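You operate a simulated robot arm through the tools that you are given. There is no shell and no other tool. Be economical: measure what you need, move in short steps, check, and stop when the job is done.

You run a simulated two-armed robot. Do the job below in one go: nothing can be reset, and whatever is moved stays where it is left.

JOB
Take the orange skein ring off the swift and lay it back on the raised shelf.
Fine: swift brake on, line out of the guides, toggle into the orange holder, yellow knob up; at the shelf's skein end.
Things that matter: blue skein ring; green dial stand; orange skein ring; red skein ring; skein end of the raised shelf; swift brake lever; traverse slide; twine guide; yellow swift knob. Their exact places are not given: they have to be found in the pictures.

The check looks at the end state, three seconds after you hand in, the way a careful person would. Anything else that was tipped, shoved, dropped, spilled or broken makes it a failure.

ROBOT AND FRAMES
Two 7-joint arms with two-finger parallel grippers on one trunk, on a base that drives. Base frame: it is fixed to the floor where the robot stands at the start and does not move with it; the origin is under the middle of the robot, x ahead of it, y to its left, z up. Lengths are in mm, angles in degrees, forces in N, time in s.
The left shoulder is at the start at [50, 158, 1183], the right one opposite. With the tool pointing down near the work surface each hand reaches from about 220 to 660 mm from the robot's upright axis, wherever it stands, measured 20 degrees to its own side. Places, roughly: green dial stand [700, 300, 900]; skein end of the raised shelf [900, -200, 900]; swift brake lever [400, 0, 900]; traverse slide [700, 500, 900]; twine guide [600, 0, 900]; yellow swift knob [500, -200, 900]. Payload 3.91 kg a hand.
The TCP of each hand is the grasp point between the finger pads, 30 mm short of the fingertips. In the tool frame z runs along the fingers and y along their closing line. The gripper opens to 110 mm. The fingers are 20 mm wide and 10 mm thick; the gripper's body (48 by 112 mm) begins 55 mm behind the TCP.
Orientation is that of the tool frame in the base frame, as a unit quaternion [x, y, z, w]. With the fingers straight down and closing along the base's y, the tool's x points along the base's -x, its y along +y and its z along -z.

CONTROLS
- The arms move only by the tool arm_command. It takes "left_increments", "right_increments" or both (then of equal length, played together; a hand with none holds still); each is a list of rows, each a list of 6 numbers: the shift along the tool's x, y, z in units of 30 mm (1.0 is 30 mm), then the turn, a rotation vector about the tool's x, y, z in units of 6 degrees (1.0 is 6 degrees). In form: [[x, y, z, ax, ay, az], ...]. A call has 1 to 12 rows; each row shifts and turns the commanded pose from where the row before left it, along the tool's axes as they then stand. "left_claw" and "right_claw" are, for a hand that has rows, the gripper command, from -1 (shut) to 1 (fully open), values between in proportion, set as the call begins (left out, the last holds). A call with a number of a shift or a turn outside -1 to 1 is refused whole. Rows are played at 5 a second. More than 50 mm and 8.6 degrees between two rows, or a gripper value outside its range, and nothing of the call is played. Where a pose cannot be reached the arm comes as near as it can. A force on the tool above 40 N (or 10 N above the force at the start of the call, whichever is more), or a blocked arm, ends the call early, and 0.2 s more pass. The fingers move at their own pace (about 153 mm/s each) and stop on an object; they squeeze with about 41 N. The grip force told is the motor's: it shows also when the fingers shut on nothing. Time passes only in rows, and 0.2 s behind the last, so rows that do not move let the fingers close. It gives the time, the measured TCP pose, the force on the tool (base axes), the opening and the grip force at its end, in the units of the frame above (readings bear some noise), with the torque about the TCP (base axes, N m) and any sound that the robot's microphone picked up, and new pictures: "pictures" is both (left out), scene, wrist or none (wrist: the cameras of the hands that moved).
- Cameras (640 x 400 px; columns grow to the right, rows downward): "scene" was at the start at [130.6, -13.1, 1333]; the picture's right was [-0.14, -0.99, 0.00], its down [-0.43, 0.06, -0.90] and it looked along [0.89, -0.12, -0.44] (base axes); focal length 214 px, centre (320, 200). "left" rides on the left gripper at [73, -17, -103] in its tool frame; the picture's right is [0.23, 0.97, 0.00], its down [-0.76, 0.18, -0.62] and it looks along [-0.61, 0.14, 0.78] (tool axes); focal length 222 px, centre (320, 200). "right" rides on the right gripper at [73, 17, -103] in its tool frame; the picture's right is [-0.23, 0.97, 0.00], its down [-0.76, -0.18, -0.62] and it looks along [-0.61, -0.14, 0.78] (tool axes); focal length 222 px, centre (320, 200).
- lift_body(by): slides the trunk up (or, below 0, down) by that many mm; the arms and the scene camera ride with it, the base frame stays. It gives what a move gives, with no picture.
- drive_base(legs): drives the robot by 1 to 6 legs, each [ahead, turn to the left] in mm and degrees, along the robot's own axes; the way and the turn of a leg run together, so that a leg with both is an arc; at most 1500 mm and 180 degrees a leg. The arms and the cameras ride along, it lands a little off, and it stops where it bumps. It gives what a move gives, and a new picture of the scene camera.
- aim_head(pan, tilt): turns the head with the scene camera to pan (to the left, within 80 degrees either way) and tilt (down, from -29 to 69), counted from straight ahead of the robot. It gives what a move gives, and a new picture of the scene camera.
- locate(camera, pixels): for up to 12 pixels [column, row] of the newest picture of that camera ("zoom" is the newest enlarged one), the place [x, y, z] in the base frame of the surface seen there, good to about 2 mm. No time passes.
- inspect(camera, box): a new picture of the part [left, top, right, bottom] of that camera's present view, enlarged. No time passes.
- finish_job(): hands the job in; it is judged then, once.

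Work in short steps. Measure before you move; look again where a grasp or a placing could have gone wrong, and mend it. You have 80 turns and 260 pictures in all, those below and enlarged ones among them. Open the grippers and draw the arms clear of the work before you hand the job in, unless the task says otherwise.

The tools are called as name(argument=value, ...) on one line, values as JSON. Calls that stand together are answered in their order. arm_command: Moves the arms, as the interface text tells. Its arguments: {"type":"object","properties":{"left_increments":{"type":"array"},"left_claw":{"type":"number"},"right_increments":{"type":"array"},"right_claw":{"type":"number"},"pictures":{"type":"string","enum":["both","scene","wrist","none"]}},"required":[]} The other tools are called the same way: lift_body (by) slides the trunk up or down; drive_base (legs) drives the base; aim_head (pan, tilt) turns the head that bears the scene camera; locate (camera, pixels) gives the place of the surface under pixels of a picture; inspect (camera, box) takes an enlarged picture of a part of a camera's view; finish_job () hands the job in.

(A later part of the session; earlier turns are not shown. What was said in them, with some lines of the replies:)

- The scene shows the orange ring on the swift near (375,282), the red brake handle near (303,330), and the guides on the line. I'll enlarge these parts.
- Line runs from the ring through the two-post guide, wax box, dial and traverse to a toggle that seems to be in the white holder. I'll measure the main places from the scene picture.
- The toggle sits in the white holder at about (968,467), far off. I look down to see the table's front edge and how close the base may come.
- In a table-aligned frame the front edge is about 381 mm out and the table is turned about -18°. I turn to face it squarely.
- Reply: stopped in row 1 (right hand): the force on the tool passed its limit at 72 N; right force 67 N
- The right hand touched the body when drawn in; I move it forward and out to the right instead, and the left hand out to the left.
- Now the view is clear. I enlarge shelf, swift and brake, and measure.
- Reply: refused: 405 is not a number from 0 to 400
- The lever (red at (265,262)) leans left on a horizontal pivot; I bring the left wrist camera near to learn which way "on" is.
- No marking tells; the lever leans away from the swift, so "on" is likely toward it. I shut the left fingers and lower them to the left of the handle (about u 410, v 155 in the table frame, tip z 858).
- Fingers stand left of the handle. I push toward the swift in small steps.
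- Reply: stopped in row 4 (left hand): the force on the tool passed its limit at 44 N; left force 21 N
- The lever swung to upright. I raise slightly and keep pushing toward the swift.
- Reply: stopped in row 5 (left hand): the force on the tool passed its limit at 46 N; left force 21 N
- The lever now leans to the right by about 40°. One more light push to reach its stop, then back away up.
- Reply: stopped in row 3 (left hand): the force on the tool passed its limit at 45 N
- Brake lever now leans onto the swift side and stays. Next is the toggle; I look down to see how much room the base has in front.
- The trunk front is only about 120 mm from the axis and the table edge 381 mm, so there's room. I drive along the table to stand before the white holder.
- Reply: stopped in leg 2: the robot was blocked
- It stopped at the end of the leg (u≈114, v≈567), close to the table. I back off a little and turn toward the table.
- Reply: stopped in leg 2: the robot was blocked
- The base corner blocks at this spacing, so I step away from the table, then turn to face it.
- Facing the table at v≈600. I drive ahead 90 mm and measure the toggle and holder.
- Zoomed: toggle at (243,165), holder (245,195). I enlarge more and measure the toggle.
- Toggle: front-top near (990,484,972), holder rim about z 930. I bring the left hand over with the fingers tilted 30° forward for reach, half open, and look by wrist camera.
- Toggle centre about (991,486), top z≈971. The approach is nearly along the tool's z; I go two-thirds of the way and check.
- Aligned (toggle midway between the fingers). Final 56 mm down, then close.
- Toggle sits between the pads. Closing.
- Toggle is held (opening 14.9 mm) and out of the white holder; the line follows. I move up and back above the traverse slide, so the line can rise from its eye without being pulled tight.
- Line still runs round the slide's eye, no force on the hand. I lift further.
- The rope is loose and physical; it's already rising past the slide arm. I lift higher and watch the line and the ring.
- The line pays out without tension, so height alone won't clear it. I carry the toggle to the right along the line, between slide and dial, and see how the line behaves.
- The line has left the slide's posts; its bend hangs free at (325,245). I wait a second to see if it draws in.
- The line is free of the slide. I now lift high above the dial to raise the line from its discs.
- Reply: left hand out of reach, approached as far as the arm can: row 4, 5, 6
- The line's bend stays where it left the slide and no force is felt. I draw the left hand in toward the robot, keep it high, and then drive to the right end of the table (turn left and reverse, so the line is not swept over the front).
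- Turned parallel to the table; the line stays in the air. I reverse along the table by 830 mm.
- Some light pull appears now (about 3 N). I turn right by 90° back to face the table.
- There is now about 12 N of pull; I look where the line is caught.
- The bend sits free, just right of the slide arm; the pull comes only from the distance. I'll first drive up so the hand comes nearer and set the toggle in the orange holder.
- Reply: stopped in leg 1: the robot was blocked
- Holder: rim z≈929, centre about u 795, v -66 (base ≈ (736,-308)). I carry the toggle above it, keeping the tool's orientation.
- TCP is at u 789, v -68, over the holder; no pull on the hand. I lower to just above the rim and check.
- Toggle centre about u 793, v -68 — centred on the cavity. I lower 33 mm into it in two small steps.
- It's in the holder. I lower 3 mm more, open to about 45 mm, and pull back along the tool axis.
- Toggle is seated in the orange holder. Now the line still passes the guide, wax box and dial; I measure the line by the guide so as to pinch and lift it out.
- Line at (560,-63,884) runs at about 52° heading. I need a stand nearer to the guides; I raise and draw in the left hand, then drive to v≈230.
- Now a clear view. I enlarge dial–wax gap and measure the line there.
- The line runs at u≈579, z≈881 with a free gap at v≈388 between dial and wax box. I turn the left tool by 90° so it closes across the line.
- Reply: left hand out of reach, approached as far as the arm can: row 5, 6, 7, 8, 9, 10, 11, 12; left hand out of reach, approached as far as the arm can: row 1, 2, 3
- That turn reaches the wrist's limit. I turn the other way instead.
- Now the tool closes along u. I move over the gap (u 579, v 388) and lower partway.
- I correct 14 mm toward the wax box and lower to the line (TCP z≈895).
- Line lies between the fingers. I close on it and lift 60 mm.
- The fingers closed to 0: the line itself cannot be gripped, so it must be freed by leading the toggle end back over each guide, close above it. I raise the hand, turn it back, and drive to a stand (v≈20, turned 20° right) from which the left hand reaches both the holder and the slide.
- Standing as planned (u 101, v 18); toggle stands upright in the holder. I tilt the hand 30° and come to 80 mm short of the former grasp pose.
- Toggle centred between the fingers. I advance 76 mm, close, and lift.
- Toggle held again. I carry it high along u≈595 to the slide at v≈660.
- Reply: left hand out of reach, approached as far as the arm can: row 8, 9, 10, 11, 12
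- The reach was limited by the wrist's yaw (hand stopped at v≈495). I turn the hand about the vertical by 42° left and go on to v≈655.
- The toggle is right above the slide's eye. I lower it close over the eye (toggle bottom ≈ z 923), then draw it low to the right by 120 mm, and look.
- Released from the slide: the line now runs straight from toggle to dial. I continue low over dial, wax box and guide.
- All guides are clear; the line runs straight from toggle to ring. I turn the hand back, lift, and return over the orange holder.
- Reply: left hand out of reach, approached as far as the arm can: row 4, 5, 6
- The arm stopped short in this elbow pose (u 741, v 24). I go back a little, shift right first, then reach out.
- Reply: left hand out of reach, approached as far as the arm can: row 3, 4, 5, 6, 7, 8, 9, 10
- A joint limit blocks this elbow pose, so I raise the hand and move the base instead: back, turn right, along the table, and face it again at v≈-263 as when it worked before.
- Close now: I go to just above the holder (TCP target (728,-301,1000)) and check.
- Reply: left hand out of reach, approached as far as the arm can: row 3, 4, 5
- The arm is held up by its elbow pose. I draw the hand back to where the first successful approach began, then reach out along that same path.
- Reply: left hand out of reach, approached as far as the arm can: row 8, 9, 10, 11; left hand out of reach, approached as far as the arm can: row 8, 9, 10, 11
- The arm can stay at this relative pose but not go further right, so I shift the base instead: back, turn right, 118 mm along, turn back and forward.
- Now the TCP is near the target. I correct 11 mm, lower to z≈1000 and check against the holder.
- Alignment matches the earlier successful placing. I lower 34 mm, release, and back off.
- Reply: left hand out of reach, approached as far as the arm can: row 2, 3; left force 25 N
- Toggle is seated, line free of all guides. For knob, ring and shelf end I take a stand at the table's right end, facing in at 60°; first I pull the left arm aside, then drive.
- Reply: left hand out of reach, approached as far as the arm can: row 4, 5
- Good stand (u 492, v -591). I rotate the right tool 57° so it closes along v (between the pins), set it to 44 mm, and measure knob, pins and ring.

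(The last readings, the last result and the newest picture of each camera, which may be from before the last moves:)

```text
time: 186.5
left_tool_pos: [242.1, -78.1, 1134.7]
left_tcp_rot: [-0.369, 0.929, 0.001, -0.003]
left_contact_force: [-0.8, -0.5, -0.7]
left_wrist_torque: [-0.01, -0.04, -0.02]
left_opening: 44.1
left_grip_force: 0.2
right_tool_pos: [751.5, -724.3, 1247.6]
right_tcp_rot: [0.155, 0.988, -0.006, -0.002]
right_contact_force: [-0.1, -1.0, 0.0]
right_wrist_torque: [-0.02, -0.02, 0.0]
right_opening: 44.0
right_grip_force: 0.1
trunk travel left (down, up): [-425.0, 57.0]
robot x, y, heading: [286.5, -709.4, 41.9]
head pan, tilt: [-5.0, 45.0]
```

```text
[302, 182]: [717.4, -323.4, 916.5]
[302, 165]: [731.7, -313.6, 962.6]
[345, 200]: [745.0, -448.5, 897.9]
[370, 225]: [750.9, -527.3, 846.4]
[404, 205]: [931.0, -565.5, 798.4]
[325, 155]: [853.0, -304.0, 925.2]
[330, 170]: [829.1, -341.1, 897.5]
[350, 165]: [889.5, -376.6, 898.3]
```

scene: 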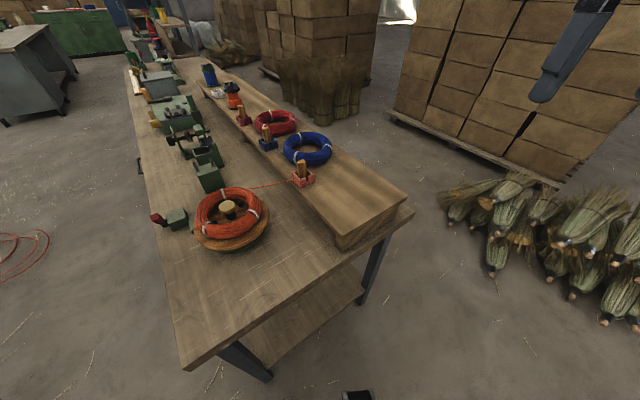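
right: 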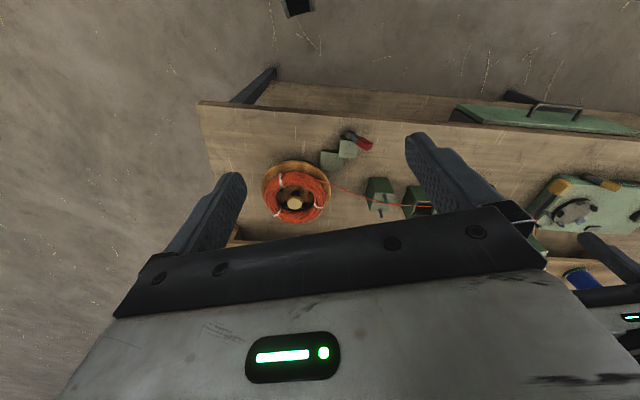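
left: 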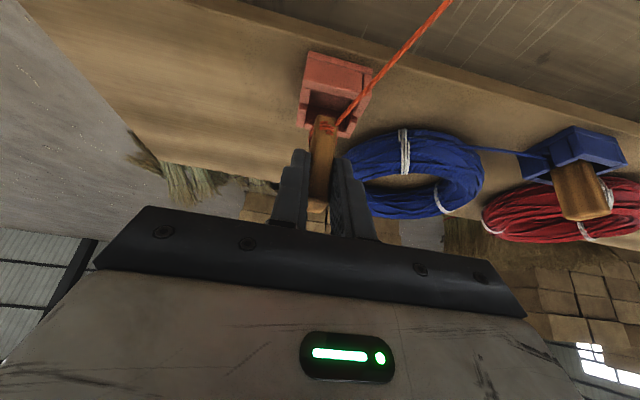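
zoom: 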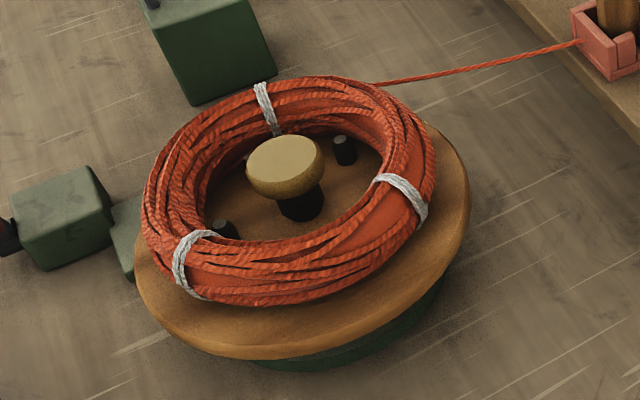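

Pins' tops are z 878, knob centre ≈ (534,-218), top z 906. The right hand goes over the knob to z≈955.

arm_command(right_increments=[[1, 1, 0.3, 0, 0, 0], [1, 1, 0.5, 0, 0, 0], [1, 1, 0.5, 0, 0, 0], [1, 1, 0.5, 0, 0, 0], [1, 1, 0.5, 0, 0, 0], [1, 1, 0.5, 0, 0, 0], [1, 1, 0.5, 0, 0, 0], [1, 1, 0.5, 0, 0, 0], [1, 1, 0.5, 0, 0, 0], [1, 1, 0.5, 0, 0, 0], [1, 1, 0.5, 0, 0, 0], [1, 1, 0.5, 0, 0, 0]], pictures="none")

arm_command(right_increments=[[0.1, 0.9, 0.2, 0, 0, 0], [0, 0.9, 0.5, 0, 0, 0], [0, 0, 1, 0, 0, 0], [0, 0, 1, 0, 0, 0], [0, 0, 1, 0, 0, 0]], pictures="wrist")

locate(camera="right", pixels=[[320, 175], [320, 160], [310, 175], [330, 175], [320, 190]])

```text
time: 189.1
left_tool_pos: [241.3, -78.0, 1133.2]
left_tcp_rot: [-0.368, 0.93, 0.0, -0.004]
left_contact_force: [0.7, -0.2, 0.3]
left_wrist_torque: [-0.01, 0.0, 0.0]
left_opening: 44.0
left_grip_force: 0.0
right_tool_pos: [527.9, -286.4, 1075.9]
right_tcp_rot: [0.153, 0.988, -0.005, -0.002]
right_contact_force: [-0.5, -0.9, -0.2]
right_wrist_torque: [0.0, 0.0, 0.02]
right_opening: 44.2
right_grip_force: 0.2
right hand out of reach, approached as far as the arm can: row 12
trunk travel left (down, up): [-425.0, 57.0]
robot x, y, heading: [285.2, -711.2, 41.8]
head pan, tilt: [-5.0, 45.0]
```

```text
time: 190.3
left_tool_pos: [241.2, -78.9, 1134.7]
left_tcp_rot: [-0.368, 0.93, 0.001, -0.002]
left_contact_force: [-0.6, -0.6, 0.8]
left_wrist_torque: [0.04, -0.01, -0.02]
left_opening: 44.1
left_grip_force: 0.0
right_tool_pos: [536.9, -282.4, 966.9]
right_tcp_rot: [0.154, 0.988, -0.006, -0.001]
right_contact_force: [-1.2, 0.4, 0.6]
right_wrist_torque: [0.03, 0.02, -0.01]
right_opening: 44.1
right_grip_force: 0.1
right hand out of reach, approached as far as the arm can: row 1, 2
trunk travel left (down, up): [-425.0, 57.0]
robot x, y, heading: [287.6, -711.2, 42.2]
head pan, tilt: [-5.0, 45.0]
```

right: 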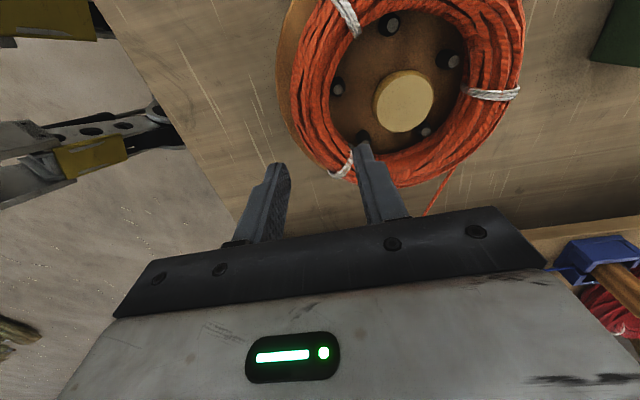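

```text
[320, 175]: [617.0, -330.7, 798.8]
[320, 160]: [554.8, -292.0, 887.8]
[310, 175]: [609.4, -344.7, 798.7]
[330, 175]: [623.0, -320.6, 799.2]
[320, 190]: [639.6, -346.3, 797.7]
```

The right hand is about 60 mm short. I raise it, turn the base 20° left and go 35 mm forward, then bring the hand over the knob again.

arm_command(right_increments=[[0, 0, -1, 0, 0, 0], [0, 0, -1, 0, 0, 0], [0, 0, -0.6, 0, 0, 0]], pictures="none")

drive_base(legs=[[0, 20], [35, 0]])

arm_command(right_increments=[[0, 0, 0, 0, 0, 0.83], [0, 0, 0, 0, 0, 0.83], [0, 0, 0, 0, 0, 0.83], [0, 0, 0, 0, 0, 0.83], [-0.96, 0.13, 0, 0, 0, 0], [-0.96, 0.13, 0, 0, 0, 0], [-0.96, 0.13, 0, 0, 0, 0], [-0.96, 0.13, 0, 0, 0, 0], [-0.96, 0.13, 0, 0, 0, 0], [0, 0, 0.9, 0, 0, 0], [0, 0, 0.9, 0, 0, 0]], pictures="wrist")

```text
time: 191.1
left_tool_pos: [242.6, -78.9, 1135.3]
left_tcp_rot: [-0.368, 0.93, 0.0, -0.003]
left_contact_force: [0.2, 0.2, -0.6]
left_wrist_torque: [-0.04, -0.02, 0.0]
left_opening: 44.3
left_grip_force: 0.0
right_tool_pos: [537.8, -281.6, 1048.0]
right_tcp_rot: [0.154, 0.988, -0.006, -0.002]
right_contact_force: [0.3, 0.5, -0.5]
right_wrist_torque: [0.0, 0.01, 0.03]
right_opening: 44.1
right_grip_force: 0.1
trunk travel left (down, up): [-425.0, 57.0]
robot x, y, heading: [286.2, -708.8, 41.8]
head pan, tilt: [-5.0, 45.0]
```

```text
time: 193.0
left_tool_pos: [45.8, -100.1, 1133.6]
left_tcp_rot: [-0.524, 0.852, -0.001, -0.003]
left_contact_force: [-0.1, 0.5, 0.3]
left_wrist_torque: [-0.02, 0.02, -0.02]
left_opening: 43.9
left_grip_force: 0.0
right_tool_pos: [392.7, -191.5, 1046.3]
right_tcp_rot: [-0.018, 1.0, -0.006, -0.001]
right_contact_force: [-0.4, 0.6, 1.0]
right_wrist_torque: [0.0, -0.03, 0.01]
right_opening: 43.9
right_grip_force: 0.0
trunk travel left (down, up): [-425.0, 57.0]
robot x, y, heading: [300.6, -685.2, 61.4]
head pan, tilt: [-5.0, 45.0]
```

scene: 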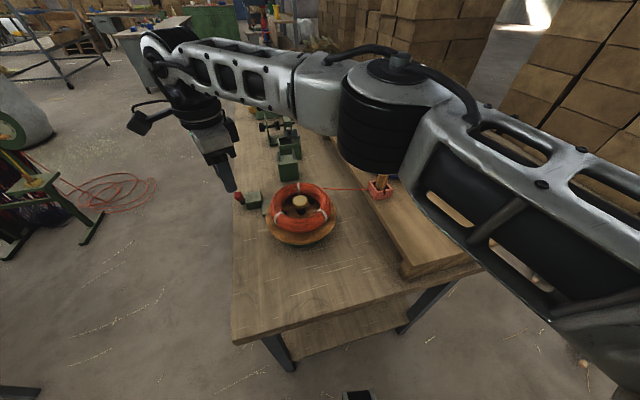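

```text
time: 195.4
left_tool_pos: [46.9, -102.2, 1134.1]
left_tcp_rot: [-0.523, 0.852, 0.0, -0.003]
left_contact_force: [0.2, -0.1, -0.6]
left_wrist_torque: [0.0, 0.0, 0.04]
left_opening: 44.2
left_grip_force: 0.0
right_tool_pos: [535.6, -218.6, 991.7]
right_tcp_rot: [0.155, 0.988, -0.007, 0.001]
right_contact_force: [0.8, -0.3, -0.2]
right_wrist_torque: [0.0, 0.01, -0.02]
right_opening: 44.3
right_grip_force: 0.0
trunk travel left (down, up): [-425.0, 57.0]
robot x, y, heading: [304.1, -681.1, 61.7]
head pan, tilt: [-5.0, 45.0]
```

right: 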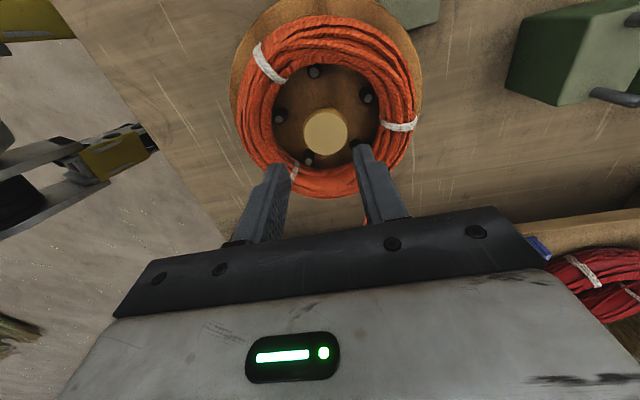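

TCP is right over the knob. I lower to z≈912, close on the knob, and pull up about 24 mm.

arm_command(right_increments=[[0, 0, 0.9, 0, 0, 0], [0, 0, 0.9, 0, 0, 0], [0, 0, 0.85, 0, 0, 0]], pictures="none")

arm_command(right_increments=[[0, 0, 0, 0, 0, 0], [0, 0, 0, 0, 0, 0], [0, 0, 0, 0, 0, 0]], right_claw=-1, pictures="none")

arm_command(right_increments=[[0, 0, -0.3, 0, 0, 0], [0, 0, -0.3, 0, 0, 0], [0, 0, -0.2, 0, 0, 0]], pictures="wrist")

inspect(camera="scene", box=[250, 150, 350, 250])

```text
time: 196.4
left_tool_pos: [47.0, -100.1, 1132.9]
left_tcp_rot: [-0.523, 0.852, 0.0, -0.004]
left_contact_force: [0.5, 0.6, 0.3]
left_wrist_torque: [-0.07, 0.02, 0.0]
left_opening: 44.1
left_grip_force: 0.1
right_tool_pos: [537.7, -213.3, 925.8]
right_tcp_rot: [0.155, 0.988, 0.005, -0.001]
right_contact_force: [-3.0, -7.6, 3.5]
right_wrist_torque: [-0.4, 0.12, -0.07]
right_opening: 47.8
right_grip_force: 4.0
trunk travel left (down, up): [-425.0, 57.0]
robot x, y, heading: [301.5, -682.3, 61.5]
head pan, tilt: [-5.0, 45.0]
stopped in row 3 (right hand): the force on the tool passed its limit at 162 N (the readings are from after the stop); the commanded pose is now the measured one
```

```text
time: 197.2
left_tool_pos: [45.5, -104.3, 1136.5]
left_tcp_rot: [-0.523, 0.852, 0.001, -0.003]
left_contact_force: [-0.3, 0.2, 0.1]
left_wrist_torque: [0.0, -0.01, 0.01]
left_opening: 43.9
left_grip_force: 0.0
right_tool_pos: [535.7, -216.6, 928.8]
right_tcp_rot: [0.155, 0.988, 0.005, -0.001]
right_contact_force: [-8.1, -23.1, -3.0]
right_wrist_torque: [-1.07, 0.12, -0.06]
right_opening: 40.7
right_grip_force: 44.5
trunk travel left (down, up): [-425.0, 57.0]
robot x, y, heading: [304.5, -678.5, 61.7]
head pan, tilt: [-5.0, 45.0]
```

```text
time: 198.0
left_tool_pos: [46.2, -100.4, 1134.8]
left_tcp_rot: [-0.523, 0.853, 0.0, -0.003]
left_contact_force: [0.5, -0.1, -0.4]
left_wrist_torque: [0.0, 0.02, 0.03]
left_opening: 43.9
left_grip_force: 0.1
right_tool_pos: [537.3, -216.0, 948.4]
right_tcp_rot: [0.155, 0.988, 0.002, -0.001]
right_contact_force: [-10.2, -21.5, -27.6]
right_wrist_torque: [-0.68, 0.21, -0.05]
right_opening: 40.6
right_grip_force: 45.1
trunk travel left (down, up): [-425.0, 57.0]
robot x, y, heading: [304.1, -679.2, 61.7]
head pan, tilt: [-5.0, 45.0]
```

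right: 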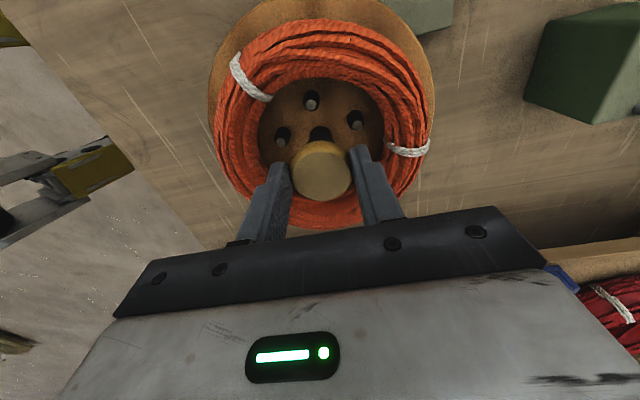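

```text
4.00 times, centred on (300, 200) of scene
```

zoom: 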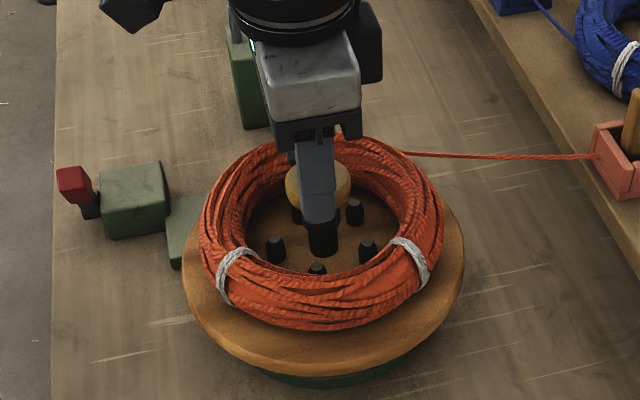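

The knob (40 mm wide) came up about 20 mm and the pins drew inward. I pull a little more, release, rise, and shift over the ring's right side (v -102) with 54 mm opening.

arm_command(right_increments=[[0, 0, -0.2, 0, 0, 0], [0, 0, -0.2, 0, 0, 0]], pictures="none")

arm_command(right_increments=[[0, 0, 0, 0, 0, 0], [0, 0, 0, 0, 0, 0], [0, 0, -0.6, 0, 0, 0], [0, 0, -0.9, 0, 0, 0]], right_claw=-0.02, pictures="none")

arm_command(right_increments=[[0, -1, 0, 0, 0, 0], [0, -1, 0, 0, 0, 0]], pictures="wrist")

inspect(camera="scene", box=[250, 150, 350, 250])

locate(camera="zoom", pixels=[[318, 170], [320, 300], [320, 250], [230, 220], [420, 220], [300, 320], [320, 160], [340, 325], [220, 290], [430, 290]])

```text
time: 198.4
left_tool_pos: [45.6, -99.9, 1134.0]
left_tcp_rot: [-0.524, 0.852, 0.0, -0.004]
left_contact_force: [0.1, 0.6, 0.1]
left_wrist_torque: [-0.03, 0.0, -0.01]
left_opening: 43.8
left_grip_force: 0.0
right_tool_pos: [536.5, -214.7, 948.5]
right_tcp_rot: [0.155, 0.988, 0.0, -0.002]
right_contact_force: [-1.5, 4.6, -17.8]
right_wrist_torque: [0.88, 0.13, 0.01]
right_opening: 40.5
right_grip_force: 44.6
trunk travel left (down, up): [-425.0, 57.0]
robot x, y, heading: [305.2, -682.5, 61.5]
head pan, tilt: [-5.0, 45.0]
stopped in row 2 (right hand): the force on the tool passed its limit at 48 N (the readings are from after the stop); the commanded pose is now the measured one
```

```text
time: 199.4
left_tool_pos: [44.4, -101.7, 1135.1]
left_tcp_rot: [-0.523, 0.852, 0.001, -0.003]
left_contact_force: [-0.5, -0.8, 0.4]
left_wrist_torque: [0.01, -0.03, 0.01]
left_opening: 43.7
left_grip_force: 0.2
right_tool_pos: [535.1, -218.3, 996.0]
right_tcp_rot: [0.155, 0.988, 0.001, -0.001]
right_contact_force: [0.1, 0.0, 0.3]
right_wrist_torque: [0.03, 0.02, -0.03]
right_opening: 53.6
right_grip_force: 0.0
trunk travel left (down, up): [-425.0, 57.0]
robot x, y, heading: [304.4, -681.7, 61.6]
head pan, tilt: [-5.0, 45.0]
```

```text
time: 200.0
left_tool_pos: [45.3, -102.6, 1135.6]
left_tcp_rot: [-0.523, 0.852, 0.0, -0.003]
left_contact_force: [-0.2, -0.5, 0.7]
left_wrist_torque: [-0.05, -0.02, 0.0]
left_opening: 44.0
left_grip_force: 0.0
right_tool_pos: [515.7, -273.0, 993.5]
right_tcp_rot: [0.155, 0.988, 0.001, -0.002]
right_contact_force: [-0.1, 0.2, -0.1]
right_wrist_torque: [0.01, 0.0, -0.01]
right_opening: 53.7
right_grip_force: 0.0
trunk travel left (down, up): [-425.0, 57.0]
robot x, y, heading: [307.7, -680.5, 61.4]
head pan, tilt: [-5.0, 45.0]
```

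right: 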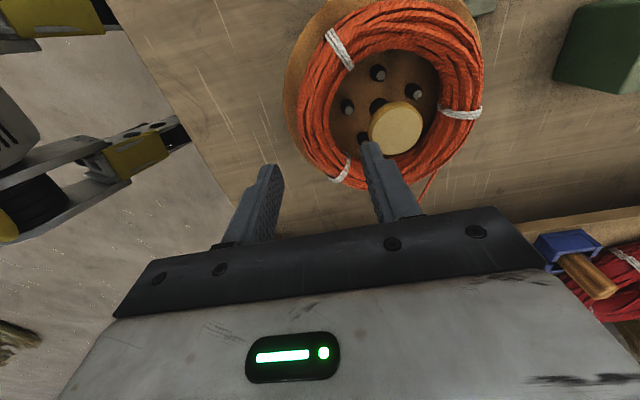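

```text
4.00 times, centred on (300, 200) of scene
```

zoom: 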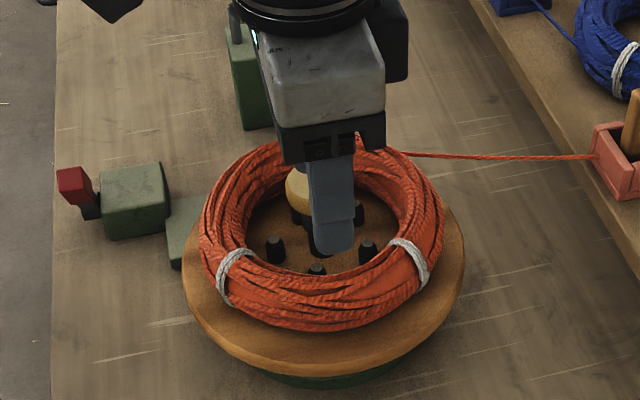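

```text
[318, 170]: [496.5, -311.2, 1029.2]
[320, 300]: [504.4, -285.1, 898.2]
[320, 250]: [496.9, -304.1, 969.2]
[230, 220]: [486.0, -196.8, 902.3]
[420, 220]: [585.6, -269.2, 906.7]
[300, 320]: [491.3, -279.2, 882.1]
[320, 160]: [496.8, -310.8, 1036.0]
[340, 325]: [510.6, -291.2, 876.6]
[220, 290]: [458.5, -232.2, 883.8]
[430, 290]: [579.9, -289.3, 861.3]
```

Knob stays raised. Ring tube here spans r≈50–78; I shift 5 mm outward, lower so the tips stay just above the pins (TCP z 911), close, and lift.

arm_command(right_increments=[[0, -0.17, 0.7, 0, 0, 0], [0, 0, 0.8, 0, 0, 0], [0, 0, 0.7, 0, 0, 0], [0, 0, 0.53, 0, 0, 0]], pictures="none")

arm_command(right_increments=[[0, 0, 0, 0, 0, 0], [0, 0, 0, 0, 0, 0], [0, 0, 0, 0, 0, 0], [0, 0, -0.3, 0, 0, 0], [0, 0, -0.6, 0, 0, 0], [0, 0, -0.9, 0, 0, 0]], right_claw=-1, pictures="wrist")

inspect(camera="scene", box=[250, 130, 350, 250])

```text
time: 201.0
left_tool_pos: [46.7, -101.5, 1134.7]
left_tcp_rot: [-0.523, 0.852, 0.0, -0.002]
left_contact_force: [0.1, -0.1, 0.8]
left_wrist_torque: [0.0, 0.0, 0.0]
left_opening: 44.0
left_grip_force: 0.0
right_tool_pos: [514.6, -277.9, 912.6]
right_tcp_rot: [0.155, 0.988, 0.001, -0.002]
right_contact_force: [-0.3, -0.4, -0.5]
right_wrist_torque: [0.0, -0.02, -0.01]
right_opening: 54.2
right_grip_force: 0.1
trunk travel left (down, up): [-425.0, 57.0]
robot x, y, heading: [307.0, -675.1, 61.8]
head pan, tilt: [-5.0, 45.0]
```

```text
time: 202.4
left_tool_pos: [46.4, -102.4, 1134.9]
left_tcp_rot: [-0.523, 0.852, 0.0, -0.003]
left_contact_force: [0.7, -0.1, -0.2]
left_wrist_torque: [0.01, 0.02, 0.02]
left_opening: 44.2
left_grip_force: 0.0
right_tool_pos: [517.6, -278.2, 970.0]
right_tcp_rot: [0.156, 0.988, 0.0, -0.001]
right_contact_force: [0.0, -0.8, -1.3]
right_wrist_torque: [-0.09, 0.02, 0.0]
right_opening: 16.2
right_grip_force: 40.6
trunk travel left (down, up): [-425.0, 57.0]
robot x, y, heading: [303.1, -683.1, 61.7]
head pan, tilt: [-5.0, 45.0]
```

right: 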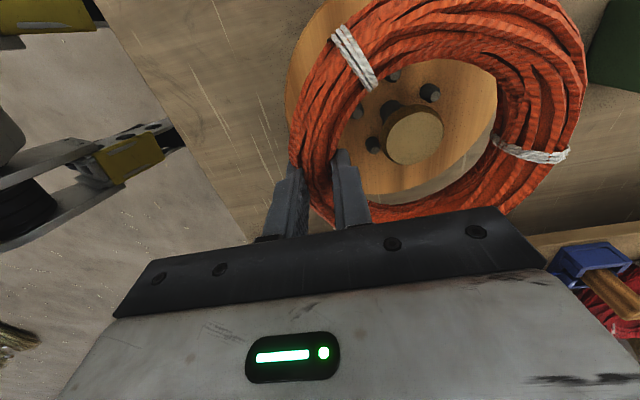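

```text
3.33 times, centred on (300, 190) of scene
5 turns are left
```

zoom: 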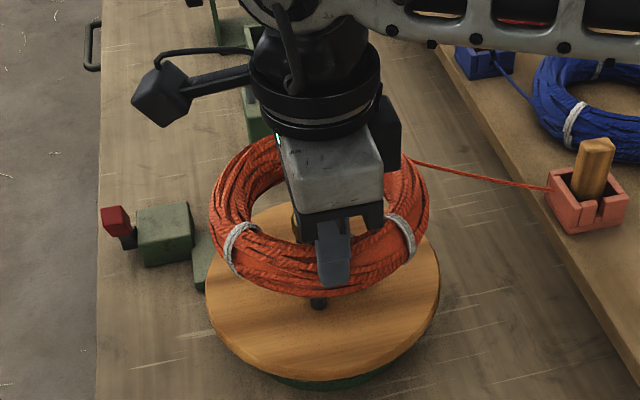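

The ring hangs level in the right hand. I raise it to z≈1060, carry it over the shelf end (ring centre u 860, v -182), and lower to about 30 mm above.

arm_command(right_increments=[[0, 0, -1, 0, 0, 0], [0, 0, -1, 0, 0, 0], [0, 0, -1, 0, 0, 0]], pictures="none")

arm_command(right_increments=[[-0.94, -0.463, 0, 0, 0, 0], [-0.94, -0.463, 0, 0, 0, 0], [-0.94, -0.463, 0, 0, 0, 0], [-0.94, -0.463, 0, 0, 0, 0], [-0.94, -0.463, 0, 0, 0, 0], [-0.94, -0.463, 0, 0, 0, 0], [-0.94, -0.463, 0, 0, 0, 0], [-0.94, -0.463, 0, 0, 0, 0], [-0.94, -0.463, 0, 0, 0, 0], [-0.94, -0.463, 0, 0, 0, 0]], pictures="none")

arm_command(right_increments=[[0, 0, 0.9, 0, 0, 0], [0, 0, 0.9, 0, 0, 0], [0, 0, 0.87, 0, 0, 0]])

inspect(camera="scene", box=[300, 100, 520, 280])

locate(camera="zoom", pixels=[[100, 150], [200, 200], [250, 230], [300, 200], [300, 250], [350, 250], [400, 200], [250, 280], [200, 250], [350, 300]])

```text
time: 203.2
left_tool_pos: [46.2, -102.5, 1136.3]
left_tcp_rot: [-0.524, 0.852, 0.0, -0.003]
left_contact_force: [-0.1, -0.5, -0.4]
left_wrist_torque: [-0.01, 0.05, 0.0]
left_opening: 44.0
left_grip_force: 0.1
right_tool_pos: [515.3, -280.9, 1059.4]
right_tcp_rot: [0.155, 0.988, 0.0, -0.002]
right_contact_force: [0.3, 0.4, -0.7]
right_wrist_torque: [-0.08, 0.01, 0.05]
right_opening: 16.3
right_grip_force: 41.3
trunk travel left (down, up): [-425.0, 57.0]
robot x, y, heading: [304.1, -677.8, 61.7]
head pan, tilt: [-5.0, 45.0]
```

```text
time: 205.4
left_tool_pos: [45.4, -101.3, 1135.4]
left_tcp_rot: [-0.524, 0.852, 0.001, -0.003]
left_contact_force: [-0.1, -0.1, 0.2]
left_wrist_torque: [-0.02, 0.01, -0.03]
left_opening: 44.1
left_grip_force: 0.0
right_tool_pos: [743.8, -499.7, 1056.1]
right_tcp_rot: [0.154, 0.988, 0.001, -0.003]
right_contact_force: [-0.3, 0.2, -1.4]
right_wrist_torque: [-0.07, 0.04, -0.02]
right_opening: 16.3
right_grip_force: 40.7
trunk travel left (down, up): [-425.0, 57.0]
robot x, y, heading: [305.8, -683.4, 61.8]
head pan, tilt: [-5.0, 45.0]
```

```text
time: 206.2
left_tool_pos: [45.3, -103.0, 1134.0]
left_tcp_rot: [-0.523, 0.852, -0.001, -0.003]
left_contact_force: [0.6, 0.5, 0.0]
left_wrist_torque: [-0.02, 0.0, -0.04]
left_opening: 43.6
left_grip_force: 0.1
right_tool_pos: [744.3, -500.4, 975.3]
right_tcp_rot: [0.155, 0.988, 0.001, -0.002]
right_contact_force: [0.4, -0.4, -1.2]
right_wrist_torque: [-0.09, 0.01, -0.02]
right_opening: 16.2
right_grip_force: 40.8
trunk travel left (down, up): [-425.0, 57.0]
robot x, y, heading: [304.2, -681.8, 61.6]
head pan, tilt: [-5.0, 45.0]
```

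scene: 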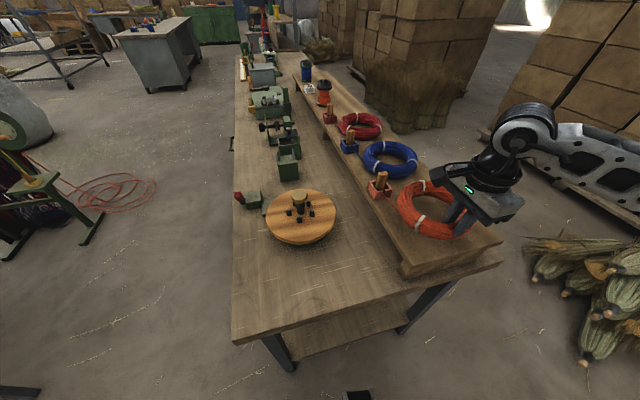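
right: 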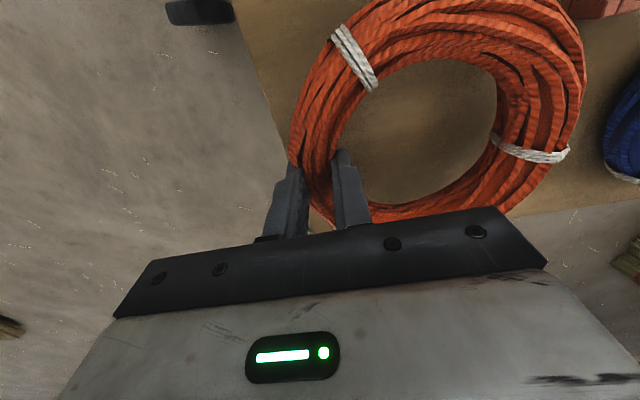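

```text
2.22 times, centred on (410, 190) of scene
```

zoom: 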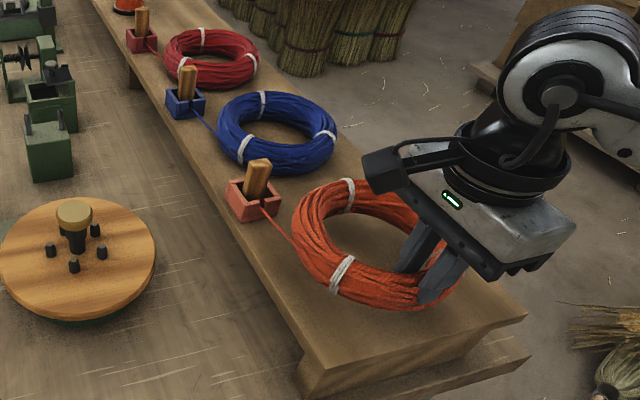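

```text
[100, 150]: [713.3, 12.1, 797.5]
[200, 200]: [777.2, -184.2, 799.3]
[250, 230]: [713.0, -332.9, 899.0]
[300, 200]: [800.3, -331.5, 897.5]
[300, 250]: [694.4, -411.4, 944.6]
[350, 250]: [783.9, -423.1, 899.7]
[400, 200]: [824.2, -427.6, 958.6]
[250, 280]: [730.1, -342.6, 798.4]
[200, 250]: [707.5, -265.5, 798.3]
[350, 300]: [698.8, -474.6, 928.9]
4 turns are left
```

Ring is above the shelf end, between holder and end, fully on the shelf. I lower 25 mm, release, and rise.

arm_command(right_increments=[[0, 0, 0.4, 0, 0, 0], [0, 0, 0.3, 0, 0, 0], [0, 0, 0.12, 0, 0, 0]], pictures="none")

arm_command(right_increments=[[0, 0, 0, 0, 0, 0], [0, 0, 0, 0, 0, 0], [0, 0, 0, 0, 0, 0], [0, 0, -0.5, 0, 0, 0], [0, 0, -1, 0, 0, 0], [0, 0, -1, 0, 0, 0], [0, 0, -1, 0, 0, 0], [0, 0, -1, 0, 0, 0], [0, -1, -1, 0, 0, 0], [0, -1, -1, 0, 0, 0]], right_claw=-0.05, pictures="scene")

inspect(camera="scene", box=[230, 110, 510, 280])

inspect(camera="scene", box=[220, 50, 360, 200])

locate(camera="scene", pixels=[[430, 183], [400, 210], [440, 235], [455, 232], [420, 232], [301, 196]])

```text
time: 207.0
left_tool_pos: [45.5, -102.5, 1135.3]
left_tcp_rot: [-0.523, 0.852, 0.001, -0.003]
left_contact_force: [0.3, 0.3, -0.1]
left_wrist_torque: [0.01, -0.02, -0.01]
left_opening: 44.0
left_grip_force: 0.0
right_tool_pos: [742.4, -498.1, 951.1]
right_tcp_rot: [0.155, 0.988, 0.001, -0.003]
right_contact_force: [-0.9, -0.6, 0.0]
right_wrist_torque: [0.08, -0.08, -0.03]
right_opening: 16.3
right_grip_force: 41.1
trunk travel left (down, up): [-425.0, 57.0]
robot x, y, heading: [304.6, -679.3, 61.7]
head pan, tilt: [-5.0, 45.0]
```

```text
time: 209.2
left_tool_pos: [46.1, -102.1, 1135.7]
left_tcp_rot: [-0.523, 0.852, 0.0, -0.004]
left_contact_force: [0.3, -0.8, 0.3]
left_wrist_torque: [0.02, 0.0, -0.01]
left_opening: 43.9
left_grip_force: 0.0
right_tool_pos: [724.9, -555.3, 1149.2]
right_tcp_rot: [0.156, 0.988, 0.001, -0.002]
right_contact_force: [-0.7, 0.2, 0.0]
right_wrist_torque: [-0.03, -0.03, -0.02]
right_opening: 52.0
right_grip_force: 0.1
trunk travel left (down, up): [-425.0, 57.0]
robot x, y, heading: [300.9, -682.0, 61.7]
head pan, tilt: [-5.0, 45.0]
```

scene: 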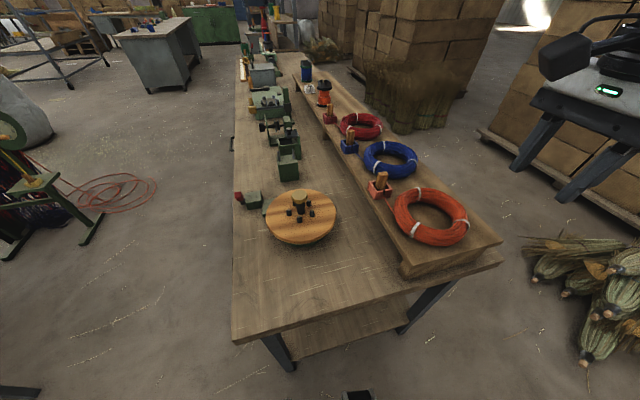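

```text
2.29 times, centred on (370, 195) of scene
```

zoom: 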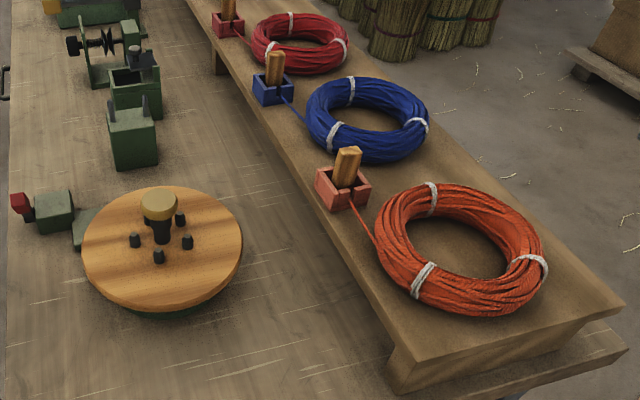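

```text
2.67 times, centred on (290, 125) of scene
```

zoom: 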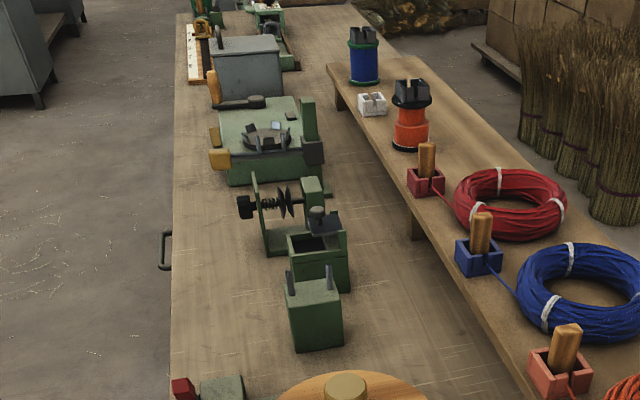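

```text
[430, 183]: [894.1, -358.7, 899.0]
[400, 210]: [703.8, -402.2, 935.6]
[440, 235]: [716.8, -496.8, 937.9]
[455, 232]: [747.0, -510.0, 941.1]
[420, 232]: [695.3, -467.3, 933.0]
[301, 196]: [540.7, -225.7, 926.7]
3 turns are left
```

Ring lies flat at the skein end beside its holder, knob up (z 927), guides clear. I open both grippers fully and check the brake lever once more.

arm_command(right_increments=[[0, -0.5, -0.5, 0, 0, 0], [0, 0, 0, 0, 0, 0]], left_increments=[[0, 0, -0.3, 0, 0, 0], [0, 0, 0, 0, 0, 0]], right_claw=1, left_claw=1, pictures="none")

inspect(camera="scene", box=[225, 180, 285, 220])

locate(camera="scene", pixels=[[238, 196], [239, 200], [252, 200]])

```text
time: 209.8
left_tool_pos: [45.5, -101.4, 1142.4]
left_tcp_rot: [-0.524, 0.852, 0.0, -0.004]
left_contact_force: [0.7, 0.1, -0.1]
left_wrist_torque: [-0.01, 0.0, -0.02]
left_opening: 109.9
left_grip_force: 0.1
right_tool_pos: [721.0, -570.2, 1163.0]
right_tcp_rot: [0.156, 0.988, 0.001, -0.002]
right_contact_force: [-0.2, 0.1, 0.2]
right_wrist_torque: [-0.01, 0.0, 0.0]
right_opening: 110.5
right_grip_force: 0.1
trunk travel left (down, up): [-425.0, 57.0]
robot x, y, heading: [304.5, -683.4, 61.4]
head pan, tilt: [-5.0, 45.0]
```

```text
10.00 times, centred on (255, 200) of scene
```

zoom: 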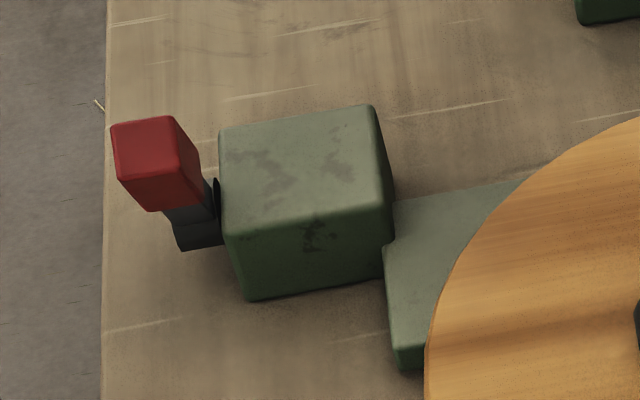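

```text
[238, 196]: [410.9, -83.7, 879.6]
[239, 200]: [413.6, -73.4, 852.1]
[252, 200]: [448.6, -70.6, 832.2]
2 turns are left
```

The brake lever still leans to the swift side (handle at v≈48, i.e. right of its pivot). Everything is in its end state; I hand in.

finish_job()

```text
The job is handed in.
```

I handed the job in: the orange skein ring is off the swift and lies flat at the skein end of the raised shelf. The line is out of all the guides, the toggle is in the orange holder, and the yellow knob is up.

I moved the brake lever over to the swift side and left it there. Nothing marked which side is "on", so I inferred it and did not test it by turning the swift.

Three contacts were harder than planned. The right fingers hit the knob with a 162 N spike while going down onto it. The base bumped and stopped several times while driving close to the table. The second toggle placing also pressed the holder at about 22 N. In the last pictures nothing looks tipped or shifted.
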